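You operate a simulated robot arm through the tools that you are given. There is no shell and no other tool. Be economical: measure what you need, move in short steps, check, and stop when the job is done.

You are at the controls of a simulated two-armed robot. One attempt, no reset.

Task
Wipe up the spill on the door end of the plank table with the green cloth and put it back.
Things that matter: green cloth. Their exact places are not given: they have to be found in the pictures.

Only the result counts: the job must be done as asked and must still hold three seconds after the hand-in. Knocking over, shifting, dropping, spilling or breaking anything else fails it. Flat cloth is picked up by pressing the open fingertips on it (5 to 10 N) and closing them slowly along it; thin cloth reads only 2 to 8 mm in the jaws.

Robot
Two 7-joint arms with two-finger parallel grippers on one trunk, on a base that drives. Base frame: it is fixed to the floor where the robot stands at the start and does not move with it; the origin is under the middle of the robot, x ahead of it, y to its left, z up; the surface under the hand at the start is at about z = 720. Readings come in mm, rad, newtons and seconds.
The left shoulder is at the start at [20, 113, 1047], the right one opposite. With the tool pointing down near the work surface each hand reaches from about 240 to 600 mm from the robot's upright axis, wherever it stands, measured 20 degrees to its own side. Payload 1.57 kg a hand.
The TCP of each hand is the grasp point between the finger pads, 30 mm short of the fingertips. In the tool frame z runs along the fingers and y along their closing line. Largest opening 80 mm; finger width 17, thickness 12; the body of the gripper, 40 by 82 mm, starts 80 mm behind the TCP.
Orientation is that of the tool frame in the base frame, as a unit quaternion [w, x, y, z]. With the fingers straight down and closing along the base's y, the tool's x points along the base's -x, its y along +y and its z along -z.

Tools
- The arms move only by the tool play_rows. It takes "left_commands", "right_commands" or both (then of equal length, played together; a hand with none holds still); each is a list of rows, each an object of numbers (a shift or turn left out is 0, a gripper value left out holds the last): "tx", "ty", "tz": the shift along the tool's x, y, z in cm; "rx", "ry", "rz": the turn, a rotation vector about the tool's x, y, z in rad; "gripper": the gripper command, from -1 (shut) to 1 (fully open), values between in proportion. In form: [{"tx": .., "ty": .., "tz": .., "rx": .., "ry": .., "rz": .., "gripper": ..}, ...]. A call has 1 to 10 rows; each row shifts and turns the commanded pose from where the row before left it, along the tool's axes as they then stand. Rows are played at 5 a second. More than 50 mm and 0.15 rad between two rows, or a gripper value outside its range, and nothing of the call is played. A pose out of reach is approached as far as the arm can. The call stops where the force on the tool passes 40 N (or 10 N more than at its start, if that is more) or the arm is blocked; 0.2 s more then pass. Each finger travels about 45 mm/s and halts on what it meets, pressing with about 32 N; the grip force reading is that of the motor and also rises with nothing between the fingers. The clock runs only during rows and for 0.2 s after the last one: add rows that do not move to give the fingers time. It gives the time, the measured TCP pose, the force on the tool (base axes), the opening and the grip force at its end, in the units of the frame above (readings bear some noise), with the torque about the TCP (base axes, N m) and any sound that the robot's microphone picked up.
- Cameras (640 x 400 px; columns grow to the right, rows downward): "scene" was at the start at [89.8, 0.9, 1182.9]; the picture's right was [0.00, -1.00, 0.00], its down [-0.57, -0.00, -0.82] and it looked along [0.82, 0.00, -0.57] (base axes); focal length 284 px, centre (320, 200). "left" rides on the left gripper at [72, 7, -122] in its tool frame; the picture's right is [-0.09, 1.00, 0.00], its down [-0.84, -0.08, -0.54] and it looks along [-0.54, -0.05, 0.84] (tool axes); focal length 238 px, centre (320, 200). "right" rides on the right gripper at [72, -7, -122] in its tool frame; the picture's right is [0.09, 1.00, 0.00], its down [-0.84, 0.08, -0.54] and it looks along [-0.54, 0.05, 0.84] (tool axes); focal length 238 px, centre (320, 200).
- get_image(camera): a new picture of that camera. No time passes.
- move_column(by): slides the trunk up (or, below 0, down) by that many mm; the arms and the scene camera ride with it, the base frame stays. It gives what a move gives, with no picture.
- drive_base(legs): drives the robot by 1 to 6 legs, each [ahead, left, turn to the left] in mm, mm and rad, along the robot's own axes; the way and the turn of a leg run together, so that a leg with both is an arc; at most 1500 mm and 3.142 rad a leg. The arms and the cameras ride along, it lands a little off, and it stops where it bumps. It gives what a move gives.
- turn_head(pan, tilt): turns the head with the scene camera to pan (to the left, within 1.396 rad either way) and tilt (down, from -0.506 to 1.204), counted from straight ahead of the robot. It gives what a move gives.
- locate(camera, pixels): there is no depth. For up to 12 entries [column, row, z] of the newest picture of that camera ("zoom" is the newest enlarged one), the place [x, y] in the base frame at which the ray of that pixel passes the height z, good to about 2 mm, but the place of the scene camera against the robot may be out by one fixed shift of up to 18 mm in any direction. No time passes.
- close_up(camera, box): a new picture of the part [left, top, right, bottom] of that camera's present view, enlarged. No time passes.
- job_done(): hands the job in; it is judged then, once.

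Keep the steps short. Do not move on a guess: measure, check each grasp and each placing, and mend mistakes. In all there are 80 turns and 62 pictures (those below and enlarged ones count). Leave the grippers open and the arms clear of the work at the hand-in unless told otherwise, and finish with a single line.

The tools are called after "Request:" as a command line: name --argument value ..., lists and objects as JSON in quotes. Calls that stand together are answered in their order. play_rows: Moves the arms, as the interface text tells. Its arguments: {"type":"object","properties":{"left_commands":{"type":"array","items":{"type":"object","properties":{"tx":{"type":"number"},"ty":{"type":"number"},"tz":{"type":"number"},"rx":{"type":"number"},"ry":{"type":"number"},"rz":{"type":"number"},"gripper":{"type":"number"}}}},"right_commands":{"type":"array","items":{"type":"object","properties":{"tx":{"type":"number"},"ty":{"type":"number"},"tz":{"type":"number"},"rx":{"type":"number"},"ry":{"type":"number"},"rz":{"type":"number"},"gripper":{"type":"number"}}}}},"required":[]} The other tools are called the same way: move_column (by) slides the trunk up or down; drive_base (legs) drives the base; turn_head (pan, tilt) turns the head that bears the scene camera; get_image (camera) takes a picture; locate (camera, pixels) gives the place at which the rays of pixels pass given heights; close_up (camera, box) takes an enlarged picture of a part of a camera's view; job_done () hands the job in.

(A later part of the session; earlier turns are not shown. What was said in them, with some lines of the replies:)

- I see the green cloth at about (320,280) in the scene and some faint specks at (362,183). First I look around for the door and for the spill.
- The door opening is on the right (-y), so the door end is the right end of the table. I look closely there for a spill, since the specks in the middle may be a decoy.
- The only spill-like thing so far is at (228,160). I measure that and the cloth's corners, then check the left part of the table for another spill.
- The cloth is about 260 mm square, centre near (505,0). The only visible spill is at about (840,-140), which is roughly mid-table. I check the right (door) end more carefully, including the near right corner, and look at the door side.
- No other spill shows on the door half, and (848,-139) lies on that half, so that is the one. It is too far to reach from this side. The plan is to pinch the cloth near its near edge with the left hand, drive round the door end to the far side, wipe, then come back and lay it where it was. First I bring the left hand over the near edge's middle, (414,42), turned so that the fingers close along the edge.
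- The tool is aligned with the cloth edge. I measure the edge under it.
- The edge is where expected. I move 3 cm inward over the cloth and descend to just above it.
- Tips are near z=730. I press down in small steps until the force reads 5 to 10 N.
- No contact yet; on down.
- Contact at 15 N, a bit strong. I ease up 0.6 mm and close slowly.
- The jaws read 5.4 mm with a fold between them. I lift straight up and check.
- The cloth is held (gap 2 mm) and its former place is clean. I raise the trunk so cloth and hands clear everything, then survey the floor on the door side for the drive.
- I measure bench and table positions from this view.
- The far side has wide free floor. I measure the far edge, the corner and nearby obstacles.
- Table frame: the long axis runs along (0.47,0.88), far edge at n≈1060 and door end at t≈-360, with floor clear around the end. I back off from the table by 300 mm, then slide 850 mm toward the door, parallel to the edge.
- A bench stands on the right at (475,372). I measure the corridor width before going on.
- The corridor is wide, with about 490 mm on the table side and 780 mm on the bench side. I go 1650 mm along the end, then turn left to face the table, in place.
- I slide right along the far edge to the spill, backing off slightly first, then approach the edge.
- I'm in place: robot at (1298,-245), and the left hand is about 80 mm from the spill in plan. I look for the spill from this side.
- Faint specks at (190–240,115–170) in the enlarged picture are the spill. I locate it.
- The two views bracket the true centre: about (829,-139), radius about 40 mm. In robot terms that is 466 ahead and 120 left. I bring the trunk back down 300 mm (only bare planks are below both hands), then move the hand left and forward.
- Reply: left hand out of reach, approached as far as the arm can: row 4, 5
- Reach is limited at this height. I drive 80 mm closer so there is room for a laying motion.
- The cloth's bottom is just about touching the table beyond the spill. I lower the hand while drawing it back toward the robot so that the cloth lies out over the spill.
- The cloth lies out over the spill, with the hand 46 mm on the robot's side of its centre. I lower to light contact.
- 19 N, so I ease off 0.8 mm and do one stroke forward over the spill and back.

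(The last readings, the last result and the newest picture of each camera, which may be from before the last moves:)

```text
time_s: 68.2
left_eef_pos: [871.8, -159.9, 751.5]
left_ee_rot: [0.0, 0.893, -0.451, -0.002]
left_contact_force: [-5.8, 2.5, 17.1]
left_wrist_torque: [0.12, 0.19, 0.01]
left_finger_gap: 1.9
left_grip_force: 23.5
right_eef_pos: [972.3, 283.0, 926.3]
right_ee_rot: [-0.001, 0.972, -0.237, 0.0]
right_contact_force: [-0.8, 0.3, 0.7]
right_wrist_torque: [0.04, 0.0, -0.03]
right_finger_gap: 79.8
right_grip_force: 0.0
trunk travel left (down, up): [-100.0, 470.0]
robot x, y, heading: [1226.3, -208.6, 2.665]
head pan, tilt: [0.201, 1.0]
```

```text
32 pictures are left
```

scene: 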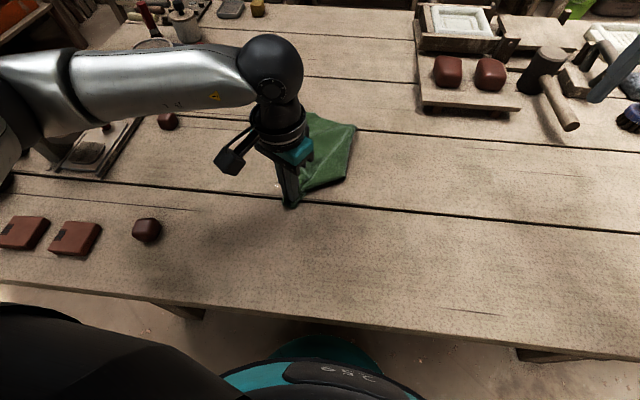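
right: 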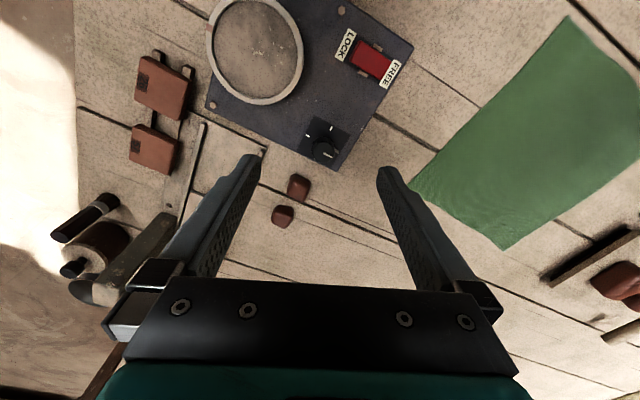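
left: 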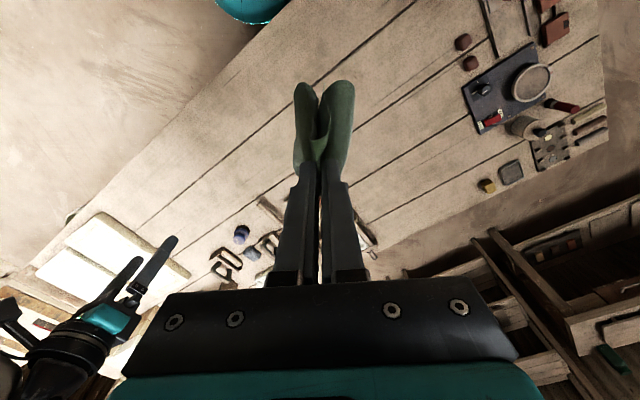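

Contact is steady at 17 N. Specks remain at (277,184), just left of the fingers. I zigzag through lanes to the left.

Request:
play_rows --left_commands '[{"tx": 0.58, "ty": 1.16, "tz": -0.03}, {"tx": -2.8, "ty": 1.4}, {"tx": -2.8, "ty": 1.4}, {"tx": -2.8, "ty": 1.4}, {"tx": 0.58, "ty": 1.16}, {"tx": 2.8, "ty": -1.4}, {"tx": 2.8, "ty": -1.4}, {"tx": 2.8, "ty": -1.4}, {"tx": 0.58, "ty": 1.16}]'

Request:
play_rows --left_commands '[{"tx": -2.8, "ty": 1.4}, {"tx": -2.8, "ty": 1.4}, {"tx": -2.8, "ty": 1.4}, {"tx": 0.4, "ty": 0.8}, {"tx": 2.8, "ty": -1.4}, {"tx": 2.8, "ty": -1.4}, {"tx": 2.8, "ty": -1.4}]'

Request:
get_image --camera "scene"

```text
time_s: 70.2
left_eef_pos: [856.0, -191.7, 751.0]
left_ee_rot: [-0.001, 0.892, -0.453, -0.001]
left_contact_force: [2.5, 3.6, 14.0]
left_wrist_torque: [0.22, -0.11, 0.0]
left_finger_gap: 2.1
left_grip_force: 23.7
right_eef_pos: [972.4, 283.8, 926.5]
right_ee_rot: [0.0, 0.972, -0.237, 0.0]
right_contact_force: [-0.5, -0.4, 0.1]
right_wrist_torque: [-0.02, -0.01, -0.04]
right_finger_gap: 79.7
right_grip_force: 0.0
trunk travel left (down, up): [-100.0, 470.0]
robot x, y, heading: [1229.2, -207.0, 2.657]
head pan, tilt: [0.201, 1.0]
```

```text
time_s: 71.8
left_eef_pos: [847.9, -202.1, 751.3]
left_ee_rot: [0.0, 0.893, -0.451, -0.003]
left_contact_force: [-5.7, 2.6, 18.7]
left_wrist_torque: [0.14, 0.05, 0.02]
left_finger_gap: 1.9
left_grip_force: 23.6
right_eef_pos: [971.5, 283.3, 926.5]
right_ee_rot: [0.0, 0.971, -0.237, 0.001]
right_contact_force: [-0.2, 0.9, 0.7]
right_wrist_torque: [0.01, -0.01, 0.0]
right_finger_gap: 80.0
right_grip_force: 0.0
trunk travel left (down, up): [-100.0, 470.0]
robot x, y, heading: [1227.4, -210.2, 2.665]
head pan, tilt: [0.201, 1.0]
```

```text
31 pictures are left
```

scene: 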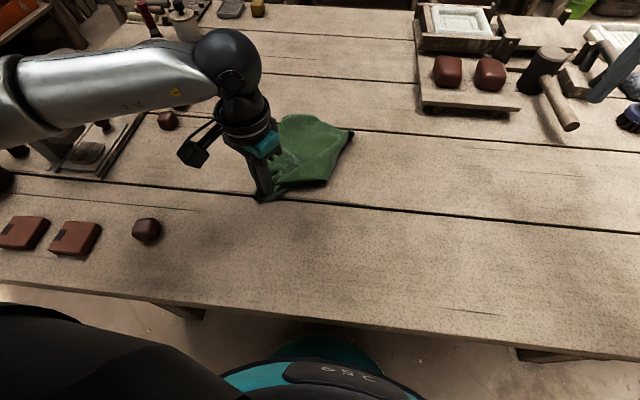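

The left lanes are done. Now I go back to the right and cover lanes on that side.

Request:
play_rows --left_commands '[{"tx": -1.3, "ty": -2.65}, {"tx": -1.3, "ty": -2.65}, {"tx": -2.8, "ty": 1.4}, {"tx": -2.8, "ty": 1.4}, {"tx": -2.8, "ty": 1.4}, {"tx": -0.58, "ty": -1.16}, {"tx": 2.8, "ty": -1.4}, {"tx": 2.8, "ty": -1.4}, {"tx": 2.8, "ty": -1.4}, {"tx": -0.58, "ty": -1.16}]'

Request:
play_rows --left_commands '[{"tx": -2.8, "ty": 1.4}, {"tx": -2.8, "ty": 1.4}, {"tx": -2.8, "ty": 1.4}, {"tx": -0.4, "ty": -0.8}, {"tx": 2.8, "ty": -1.4}, {"tx": 2.8, "ty": -1.4}, {"tx": 2.8, "ty": -1.4}]'

Request:
get_image --camera "scene"

```text
time_s: 74.0
left_eef_pos: [885.9, -129.2, 751.8]
left_ee_rot: [0.001, 0.893, -0.45, -0.003]
left_contact_force: [-4.5, -8.9, 28.1]
left_wrist_torque: [-0.27, 0.2, 0.03]
left_finger_gap: 1.9
left_grip_force: 23.9
right_eef_pos: [973.3, 280.8, 928.1]
right_ee_rot: [0.0, 0.972, -0.236, -0.001]
right_contact_force: [-0.3, 0.1, -0.5]
right_wrist_torque: [0.03, -0.03, 0.0]
right_finger_gap: 79.9
right_grip_force: 0.1
trunk travel left (down, up): [-100.0, 470.0]
robot x, y, heading: [1228.2, -205.9, 2.665]
head pan, tilt: [0.201, 1.0]
```

```text
time_s: 75.6
left_eef_pos: [891.5, -122.3, 751.0]
left_ee_rot: [0.0, 0.893, -0.451, -0.002]
left_contact_force: [-3.1, 1.6, 10.4]
left_wrist_torque: [0.05, 0.14, 0.0]
left_finger_gap: 1.9
left_grip_force: 23.6
right_eef_pos: [971.0, 282.8, 925.9]
right_ee_rot: [0.0, 0.972, -0.237, 0.0]
right_contact_force: [-0.3, 0.8, -0.4]
right_wrist_torque: [-0.01, -0.01, 0.01]
right_finger_gap: 80.1
right_grip_force: 0.0
trunk travel left (down, up): [-100.0, 470.0]
robot x, y, heading: [1227.9, -211.6, 2.664]
head pan, tilt: [0.201, 1.0]
```

```text
30 pictures are left
```

scene: 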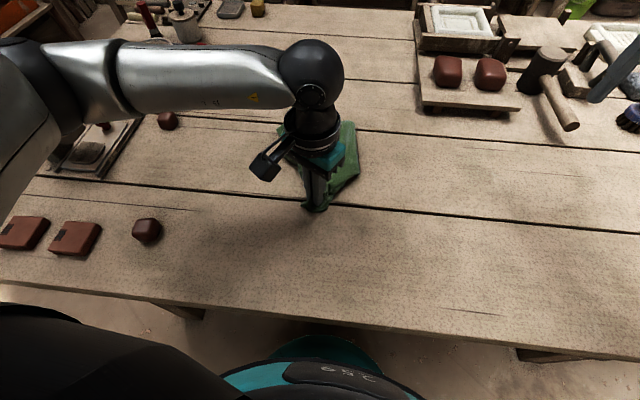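

All lanes are done. I lift the cloth straight up and inspect the spot.

Request:
play_rows --left_commands '[{"tz": -3}, {"tz": -4}, {"tz": -4}, {"tz": -4}, {"tz": -4}, {"tz": -4}, {"tz": -4}, {"tz": -3}, {}]'

Request:
get_image --camera "scene"

Request:
close_up --camera "scene" --box '[230, 140, 390, 240]'

```text
time_s: 77.6
left_eef_pos: [893.5, -119.7, 1050.5]
left_ee_rot: [-0.001, 0.893, -0.451, 0.0]
left_contact_force: [-0.1, 0.1, 0.2]
left_wrist_torque: [0.0, -0.02, 0.01]
left_finger_gap: 2.2
left_grip_force: 23.7
right_eef_pos: [970.7, 283.2, 926.1]
right_ee_rot: [0.0, 0.972, -0.237, 0.0]
right_contact_force: [0.8, -0.2, -0.3]
right_wrist_torque: [0.02, -0.01, 0.01]
right_finger_gap: 79.9
right_grip_force: 0.1
trunk travel left (down, up): [-100.0, 470.0]
robot x, y, heading: [1229.6, -211.8, 2.667]
head pan, tilt: [0.201, 1.0]
```

```text
29 pictures are left
```

scene: 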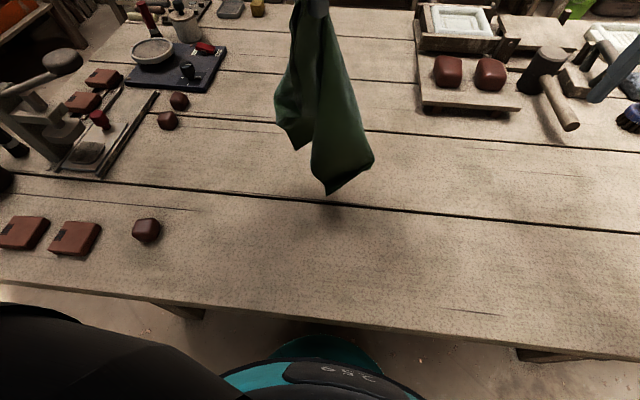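

```text
4.00 times, centred on (310, 190) of scene
```

zoom: 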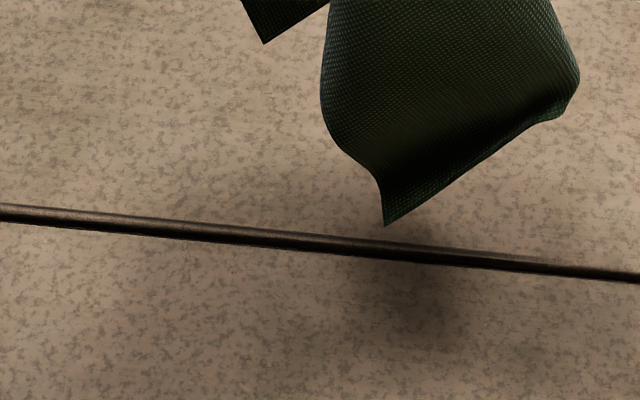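

No specks are visible, but the cloth hides part of the spot. I raise the trunk for the way back, which also uncovers it, and look again.

Request:
move_column --by 300

Request:
get_image --camera "scene"

Request:
close_up --camera "scene" --box '[240, 150, 400, 250]'

Request:
locate --camera "zoom" --pixels '[[200, 200, 720], [320, 200, 720], [320, 100, 720]]'

```text
time_s: 80.6
left_eef_pos: [893.6, -119.5, 1350.3]
left_ee_rot: [0.0, 0.893, -0.451, -0.001]
left_contact_force: [0.1, -0.1, -0.6]
left_wrist_torque: [-0.01, 0.01, 0.03]
left_finger_gap: 2.0
left_grip_force: 23.7
right_eef_pos: [971.4, 281.9, 1227.1]
right_ee_rot: [0.0, 0.971, -0.237, 0.0]
right_contact_force: [0.1, 0.4, -0.1]
right_wrist_torque: [-0.05, -0.01, 0.03]
right_finger_gap: 80.1
right_grip_force: 0.1
trunk travel left (down, up): [-400.0, 170.0]
robot x, y, heading: [1225.2, -208.7, 2.661]
head pan, tilt: [0.201, 1.0]
```

```text
27 pictures are left
```

scene: 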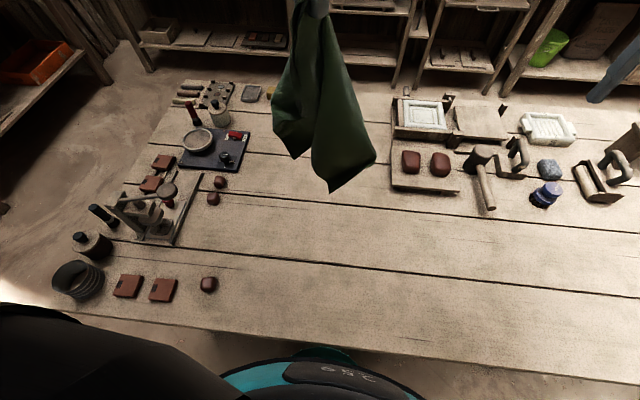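

```text
4.00 times, centred on (320, 200) of scene
```

zoom: 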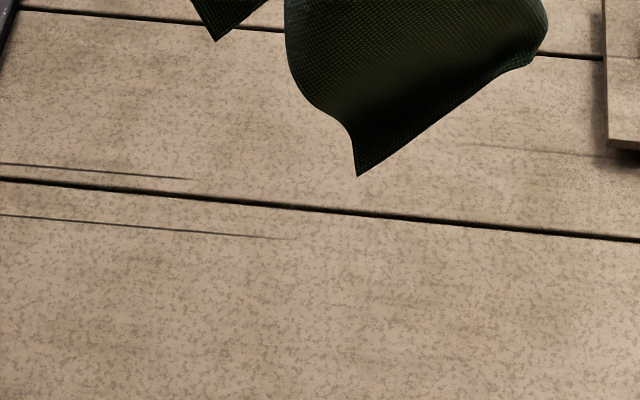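

```text
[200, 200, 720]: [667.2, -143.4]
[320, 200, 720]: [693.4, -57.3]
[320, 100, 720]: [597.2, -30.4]
```

Request:
close_up --camera "scene" --box '[230, 205, 390, 305]'

Request:
locate --camera "zoom" --pixels '[[260, 130, 720], [300, 130, 720], [300, 180, 720]]'

```text
4.00 times, centred on (310, 255) of scene
```

zoom: 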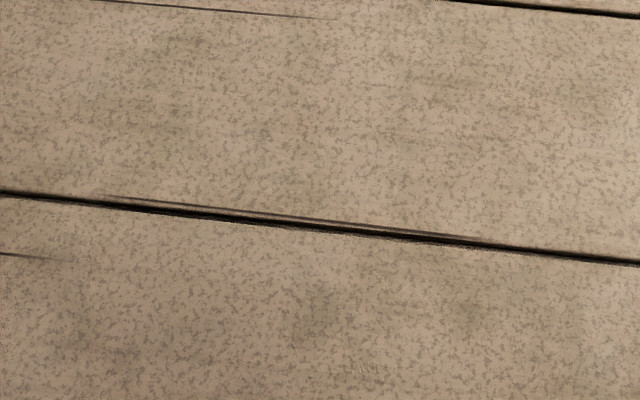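

```text
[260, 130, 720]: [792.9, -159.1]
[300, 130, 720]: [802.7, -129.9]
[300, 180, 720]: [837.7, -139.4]
```

The spot looks clean. I back up 80 mm to the same viewpoint where I saw the specks before, to compare.

Request:
drive_base --legs '[[-80, 0, 0]]'

Request:
close_up --camera "scene" --box '[264, 185, 360, 245]'

Request:
locate --camera "zoom" --pixels '[[320, 200, 720]]'

```text
time_s: 81.7
left_eef_pos: [964.9, -155.9, 1351.1]
left_ee_rot: [0.0, 0.892, -0.452, -0.001]
left_contact_force: [0.0, -0.7, -0.1]
left_wrist_torque: [-0.02, 0.03, -0.02]
left_finger_gap: 1.9
left_grip_force: 23.2
right_eef_pos: [1043.3, 247.5, 1227.4]
right_ee_rot: [0.0, 0.972, -0.236, 0.001]
right_contact_force: [0.2, 0.2, 0.1]
right_wrist_torque: [0.03, 0.04, -0.02]
right_finger_gap: 80.0
right_grip_force: 0.0
trunk travel left (down, up): [-400.0, 170.0]
robot x, y, heading: [1299.1, -247.9, 2.66]
head pan, tilt: [0.201, 1.0]
```

```text
6.67 times, centred on (312, 215) of scene
```

zoom: 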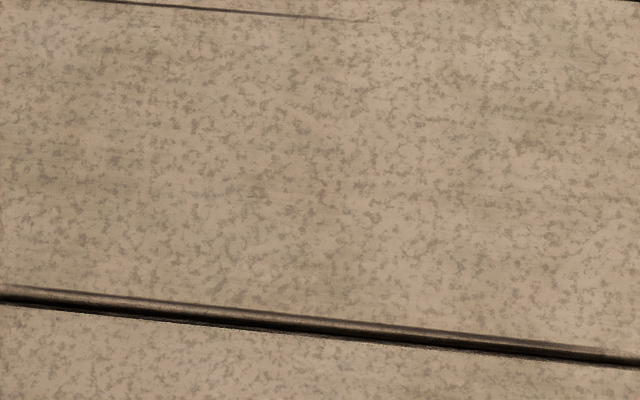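

```text
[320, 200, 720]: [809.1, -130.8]
```

The specks are gone. I drive back the same way: back off, slide left past the door end, turn right, go along the end.

Request:
drive_base --legs '[[-150, 0, 0], [0, 620, 0], [0, 620, 0], [0, 0, -1.33], [0, 0, -1.33]]'

```text
time_s: 95.8
left_eef_pos: [1196.9, -1348.0, 1352.2]
left_ee_rot: [0.001, 0.213, 0.977, -0.001]
left_contact_force: [-0.8, -0.6, 0.3]
left_wrist_torque: [-0.02, 0.0, 0.01]
left_finger_gap: 2.2
left_grip_force: 23.6
right_eef_pos: [1323.5, -1736.6, 1225.5]
right_ee_rot: [0.0, -0.015, 1.0, 0.0]
right_contact_force: [-0.1, -0.5, -0.1]
right_wrist_torque: [-0.01, -0.01, 0.0]
right_finger_gap: 80.1
right_grip_force: 0.0
trunk travel left (down, up): [-400.0, 170.0]
robot x, y, heading: [862.0, -1429.4, 0.032]
head pan, tilt: [0.201, 1.0]
```

Request:
drive_base --legs '[[-750, 435, 0], [-750, 435, 0], [0, 0, -0.032]]'

```text
time_s: 104.9
left_eef_pos: [-316.0, -533.3, 1350.9]
left_ee_rot: [0.001, 0.227, 0.974, -0.001]
left_contact_force: [-0.6, 0.0, -0.2]
left_wrist_torque: [0.01, -0.02, 0.04]
left_finger_gap: 2.0
left_grip_force: 23.6
right_eef_pos: [-200.3, -925.9, 1226.8]
right_ee_rot: [-0.001, 0.0, 1.0, 0.0]
right_contact_force: [0.1, 0.3, 0.2]
right_wrist_torque: [-0.01, 0.0, 0.0]
right_finger_gap: 79.7
right_grip_force: 0.1
trunk travel left (down, up): [-400.0, 170.0]
robot x, y, heading: [-657.8, -607.5, -0.001]
head pan, tilt: [0.201, 1.0]
```

I go back in front of the cloth's place, this time squared to the table (heading -0.46) so the laying stroke has enough reach, stopping 300 mm short.

Request:
drive_base --legs '[[449, 852, 0], [0, 0, -0.46]]'

Request:
play_rows --left_commands '[{"rz": -0.115}, {"rz": -0.115}, {"rz": -0.115}, {"rz": -0.116}, {}]'

Request:
turn_head --pan 0.1 --tilt 0.75

Request:
get_image --camera "scene"

```text
time_s: 111.2
left_eef_pos: [118.9, 164.6, 1352.3]
left_ee_rot: [0.001, 0.442, 0.897, -0.001]
left_contact_force: [-0.2, 0.4, -0.3]
left_wrist_torque: [0.01, 0.03, -0.03]
left_finger_gap: 1.9
left_grip_force: 24.3
right_eef_pos: [48.8, -236.5, 1226.6]
right_ee_rot: [-0.001, 0.227, 0.974, 0.0]
right_contact_force: [-0.1, 0.3, -0.6]
right_wrist_torque: [0.01, 0.0, 0.0]
right_finger_gap: 80.2
right_grip_force: 0.0
trunk travel left (down, up): [-400.0, 170.0]
robot x, y, heading: [-216.7, 248.1, -0.459]
head pan, tilt: [0.201, 1.0]
```

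```text
time_s: 112.4
left_eef_pos: [117.3, 166.1, 1351.2]
left_ee_rot: [0.002, 0.226, 0.974, 0.0]
left_contact_force: [0.0, 0.2, -0.4]
left_wrist_torque: [-0.01, -0.02, -0.03]
left_finger_gap: 2.1
left_grip_force: 24.0
right_eef_pos: [49.3, -237.7, 1227.3]
right_ee_rot: [0.0, 0.227, 0.974, 0.0]
right_contact_force: [0.6, -0.2, 0.3]
right_wrist_torque: [-0.02, 0.0, 0.01]
right_finger_gap: 79.9
right_grip_force: 0.0
trunk travel left (down, up): [-400.0, 170.0]
robot x, y, heading: [-214.1, 251.2, -0.457]
head pan, tilt: [0.201, 1.0]
```

```text
time_s: 113.2
left_eef_pos: [119.6, 166.2, 1351.4]
left_ee_rot: [0.002, 0.226, 0.974, 0.0]
left_contact_force: [-1.0, -0.7, -0.8]
left_wrist_torque: [-0.01, 0.0, -0.05]
left_finger_gap: 2.2
left_grip_force: 23.7
right_eef_pos: [49.1, -237.8, 1226.5]
right_ee_rot: [0.0, 0.227, 0.974, 0.001]
right_contact_force: [-0.3, -0.7, 0.7]
right_wrist_torque: [0.01, -0.03, 0.03]
right_finger_gap: 80.2
right_grip_force: 0.1
trunk travel left (down, up): [-400.0, 170.0]
robot x, y, heading: [-215.7, 248.3, -0.456]
head pan, tilt: [0.099, 0.75]
```

```text
23 pictures are left
```

scene: 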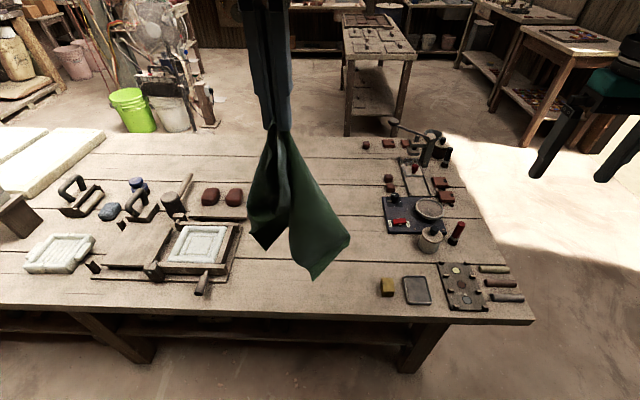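

Request:
locate --camera "scene" --pixels '[[270, 313, 720], [450, 322, 720], [100, 308, 720]]'

```text
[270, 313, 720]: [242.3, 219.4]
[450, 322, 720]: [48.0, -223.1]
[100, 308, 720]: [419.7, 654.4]
```

The edge is 424 mm ahead of the axis. I drive 300 mm in (closer than that isn't needed), then lower the trunk.

Request:
drive_base --legs '[[300, 0, 0]]'

Request:
move_column --by -300

Request:
get_image --camera "scene"

```text
time_s: 115.2
left_eef_pos: [386.4, 32.9, 1350.7]
left_ee_rot: [0.001, 0.226, 0.974, 0.0]
left_contact_force: [0.1, -0.2, -0.8]
left_wrist_torque: [0.01, 0.05, -0.01]
left_finger_gap: 2.1
left_grip_force: 23.4
right_eef_pos: [317.1, -369.6, 1225.8]
right_ee_rot: [0.0, 0.227, 0.974, 0.001]
right_contact_force: [-0.6, -0.7, 0.1]
right_wrist_torque: [0.02, 0.05, 0.04]
right_finger_gap: 79.9
right_grip_force: 0.1
trunk travel left (down, up): [-400.0, 170.0]
robot x, y, heading: [48.4, 119.6, -0.456]
head pan, tilt: [0.099, 0.75]
```

```text
time_s: 118.2
left_eef_pos: [385.7, 34.4, 1051.8]
left_ee_rot: [0.001, 0.226, 0.974, 0.0]
left_contact_force: [-0.9, -0.5, 0.1]
left_wrist_torque: [0.0, 0.0, -0.04]
left_finger_gap: 2.1
left_grip_force: 23.5
right_eef_pos: [315.1, -369.5, 925.6]
right_ee_rot: [-0.001, 0.227, 0.974, 0.001]
right_contact_force: [-0.7, -0.7, -0.6]
right_wrist_torque: [0.03, -0.01, -0.02]
right_finger_gap: 80.3
right_grip_force: 0.1
trunk travel left (down, up): [-100.0, 470.0]
robot x, y, heading: [50.9, 118.2, -0.454]
head pan, tilt: [0.099, 0.75]
```

```text
22 pictures are left
```

scene: 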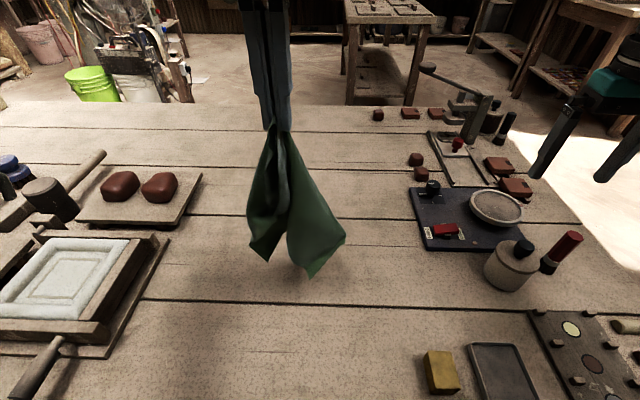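

The old spill spot shows no specks from here either. I move the hand left 21 mm and forward to start laying the cloth.

Request:
play_rows --left_commands '[{"tx": -3, "ty": 2.1}, {"tx": -3.5}, {"tx": -3.5}, {"tx": -3.5}, {"tx": -3, "tz": 2}, {"tz": 2.5}, {"tz": 2}, {}]'

Request:
get_image --camera "scene"

```text
time_s: 120.0
left_eef_pos: [543.2, -20.5, 986.1]
left_ee_rot: [0.001, 0.226, 0.974, 0.0]
left_contact_force: [0.6, -1.3, 0.0]
left_wrist_torque: [0.01, 0.01, 0.0]
left_finger_gap: 2.0
left_grip_force: 23.7
right_eef_pos: [316.4, -369.2, 926.7]
right_ee_rot: [-0.001, 0.227, 0.974, 0.0]
right_contact_force: [0.2, 0.7, -0.2]
right_wrist_torque: [-0.01, -0.02, 0.03]
right_finger_gap: 80.2
right_grip_force: 0.1
trunk travel left (down, up): [-100.0, 470.0]
robot x, y, heading: [51.9, 118.8, -0.461]
head pan, tilt: [0.099, 0.75]
```

```text
21 pictures are left
```

scene: 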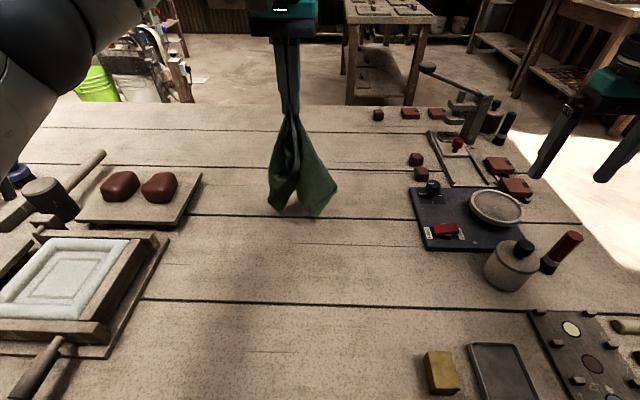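

The cloth hangs just touching the table. I try to go another 6 cm forward so the cloth lies out longer.

Request:
play_rows --left_commands '[{"tx": -2, "tz": -0.5}, {"tx": -2}, {"tx": -2}, {}]'

```text
time_s: 121.0
left_eef_pos: [587.9, -41.6, 991.9]
left_ee_rot: [0.001, 0.226, 0.974, 0.0]
left_contact_force: [-0.2, -1.2, 0.0]
left_wrist_torque: [0.01, -0.06, -0.02]
left_finger_gap: 2.0
left_grip_force: 23.9
left hand out of reach, approached as far as the arm can: row 3
right_eef_pos: [315.3, -370.2, 925.4]
right_ee_rot: [0.0, 0.227, 0.974, 0.0]
right_contact_force: [-0.2, -0.3, -0.4]
right_wrist_torque: [0.0, 0.02, 0.0]
right_finger_gap: 80.0
right_grip_force: 0.1
trunk travel left (down, up): [-100.0, 470.0]
robot x, y, heading: [45.8, 116.7, -0.46]
head pan, tilt: [0.099, 0.75]
```

Now about 195 mm ahead of the final hand position. I lay the cloth: lower and draw back together.

Request:
play_rows --left_commands '[{"tx": 0.8, "tz": 2.8}, {"tx": 2.2, "tz": 2.6}, {"tx": 2.4, "tz": 2.6}, {"tx": 2.4, "tz": 2.6}, {"tx": 2.4, "tz": 2.6}, {"tx": 2.4, "tz": 2.6}, {"tx": 2.4, "tz": 2.6}, {"tx": 2.4, "tz": 2.6}, {"tx": 2.2, "tz": 1.8}, {}]'

Request:
get_image --camera "scene"

Request:
get_image --camera "left"

```text
time_s: 123.2
left_eef_pos: [409.8, 45.2, 762.3]
left_ee_rot: [0.001, 0.226, 0.974, -0.001]
left_contact_force: [1.1, -0.4, 0.0]
left_wrist_torque: [0.0, 0.01, 0.02]
left_finger_gap: 2.0
left_grip_force: 23.6
right_eef_pos: [316.8, -369.0, 926.6]
right_ee_rot: [0.0, 0.227, 0.974, -0.001]
right_contact_force: [-0.2, -0.4, 0.0]
right_wrist_torque: [0.0, -0.01, 0.01]
right_finger_gap: 79.8
right_grip_force: 0.2
trunk travel left (down, up): [-100.0, 470.0]
robot x, y, heading: [48.9, 113.5, -0.46]
head pan, tilt: [0.099, 0.75]
```

```text
20 pictures are left
```

scene: 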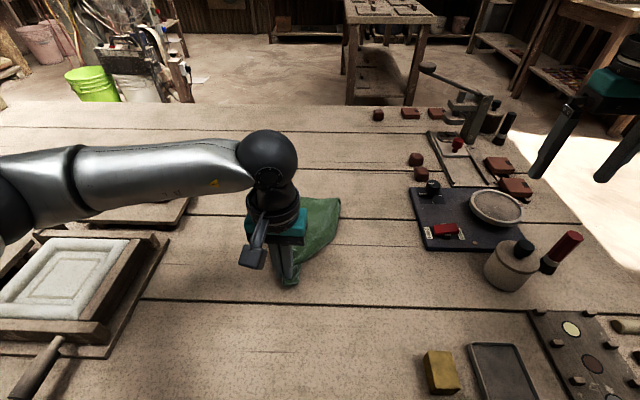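

```text
19 pictures are left
```

left: 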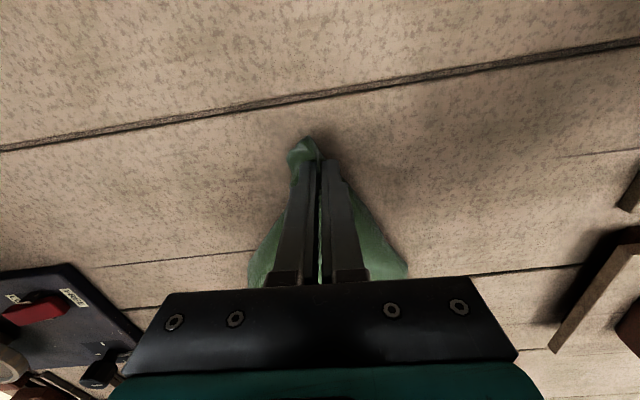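

The cloth lies out from the hand to the far side. I lower to contact and open slowly, which also spreads the near edge.

Request:
play_rows --left_commands '[{"tz": 0.6}, {"tz": 0.3}, {"gripper": -0.8}, {"gripper": -0.6}, {"gripper": -0.4}, {"gripper": -0.2}, {"gripper": 0.0}, {"gripper": 0.3}, {"gripper": 0.6}, {}]'

Request:
play_rows --left_commands '[{"tz": -2}, {"tz": -3}, {"tz": -4}, {"tz": -4}, {"tz": -4}, {"tz": -4, "tx": 2}, {"tx": 4, "tz": -2}, {"tx": 3, "ty": 3}, {}]'

Request:
get_image --camera "scene"

Request:
get_image --camera "left"

```text
time_s: 125.5
left_eef_pos: [411.8, 45.5, 753.2]
left_ee_rot: [0.001, 0.226, 0.974, 0.0]
left_contact_force: [-0.3, 0.3, 0.5]
left_wrist_torque: [-0.01, -0.03, 0.0]
left_finger_gap: 63.8
left_grip_force: 0.1
right_eef_pos: [316.8, -370.0, 926.4]
right_ee_rot: [0.0, 0.228, 0.974, 0.0]
right_contact_force: [0.0, 0.0, 0.7]
right_wrist_torque: [0.02, 0.02, 0.03]
right_finger_gap: 80.2
right_grip_force: 0.0
trunk travel left (down, up): [-100.0, 470.0]
robot x, y, heading: [49.2, 116.0, -0.459]
head pan, tilt: [0.099, 0.75]
```

```text
time_s: 127.5
left_eef_pos: [344.9, 111.0, 984.0]
left_ee_rot: [0.0, 0.226, 0.974, 0.0]
left_contact_force: [-0.4, -0.2, 0.0]
left_wrist_torque: [-0.02, -0.02, -0.03]
left_finger_gap: 64.0
left_grip_force: 0.1
right_eef_pos: [316.6, -369.9, 926.6]
right_ee_rot: [0.0, 0.227, 0.974, 0.001]
right_contact_force: [0.1, 0.2, -1.1]
right_wrist_torque: [-0.02, -0.01, 0.0]
right_finger_gap: 80.1
right_grip_force: 0.1
trunk travel left (down, up): [-100.0, 470.0]
robot x, y, heading: [53.6, 118.9, -0.46]
head pan, tilt: [0.099, 0.75]
```

```text
18 pictures are left
```

scene: 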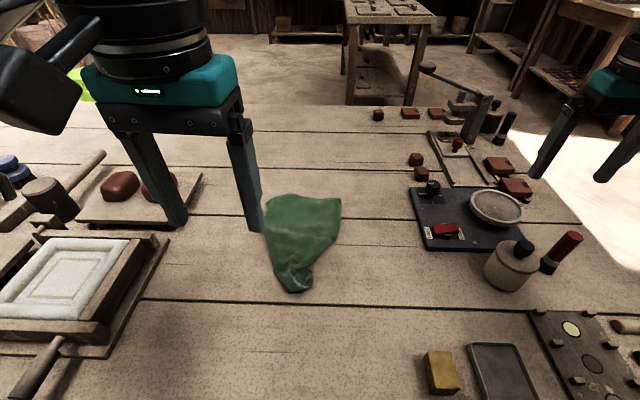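

```text
17 pictures are left
```

left: 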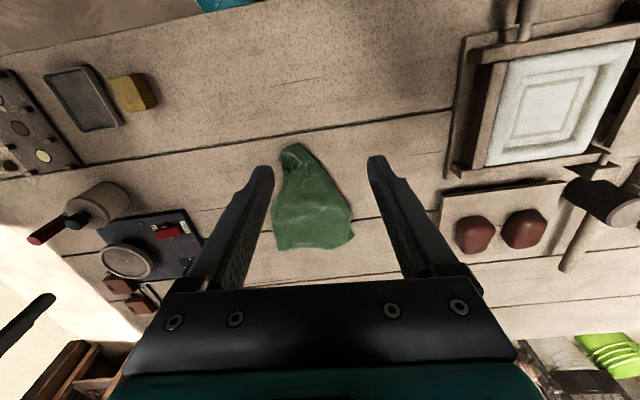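

The cloth is laid down but a bit folded. I measure where it lies against its original centre (503,-3), and check the old spill spot.

Request:
locate --camera "left" --pixels '[[292, 150, 722], [275, 248, 722], [353, 235, 722], [310, 210, 722]]'

Request:
close_up --camera "scene" --box '[260, 100, 420, 200]'

```text
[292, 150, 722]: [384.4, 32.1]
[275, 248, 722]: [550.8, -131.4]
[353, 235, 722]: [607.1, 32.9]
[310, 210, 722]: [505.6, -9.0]
```

```text
4.00 times, centred on (340, 150) of scene
```

zoom: 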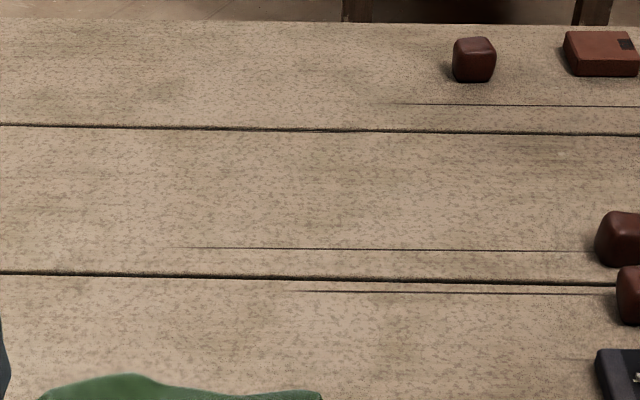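

The spill spot is clean and the cloth lies on its old place, with its centre within about 15 mm. I open the gripper fully and draw the left hand clear.

Request:
play_rows --left_commands '[{"tz": -3, "gripper": 1.0}, {"tz": -3}, {}]'

Request:
get_image --camera "scene"

```text
time_s: 128.2
left_eef_pos: [343.9, 112.0, 1044.3]
left_ee_rot: [0.001, 0.226, 0.974, 0.0]
left_contact_force: [-0.5, 0.5, -1.1]
left_wrist_torque: [-0.01, 0.01, 0.0]
left_finger_gap: 80.0
left_grip_force: 0.0
right_eef_pos: [316.8, -369.3, 927.2]
right_ee_rot: [0.001, 0.228, 0.974, 0.0]
right_contact_force: [-0.2, 0.1, 0.5]
right_wrist_torque: [0.0, 0.0, -0.01]
right_finger_gap: 79.8
right_grip_force: 0.1
trunk travel left (down, up): [-100.0, 470.0]
robot x, y, heading: [51.2, 118.2, -0.46]
head pan, tilt: [0.099, 0.75]
```

```text
15 pictures are left
```

scene: 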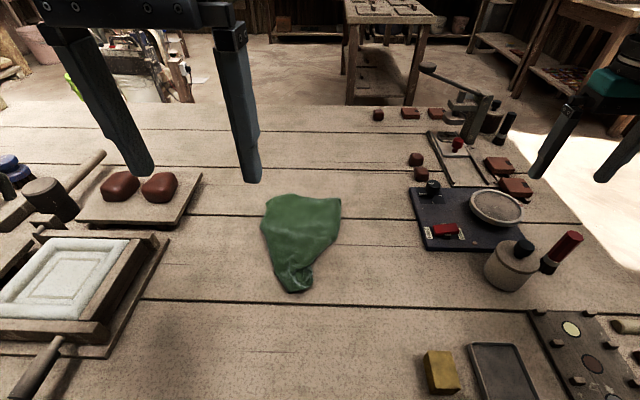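

Everything is at rest, nothing else has moved, and both grippers are open and clear. I hand the job in.

Request:
job_done

```text
The job is handed in.
```

I wiped the spill off the door end of the plank table and put the green cloth back within about 15 mm of its original centre, lying folded rather than flat.
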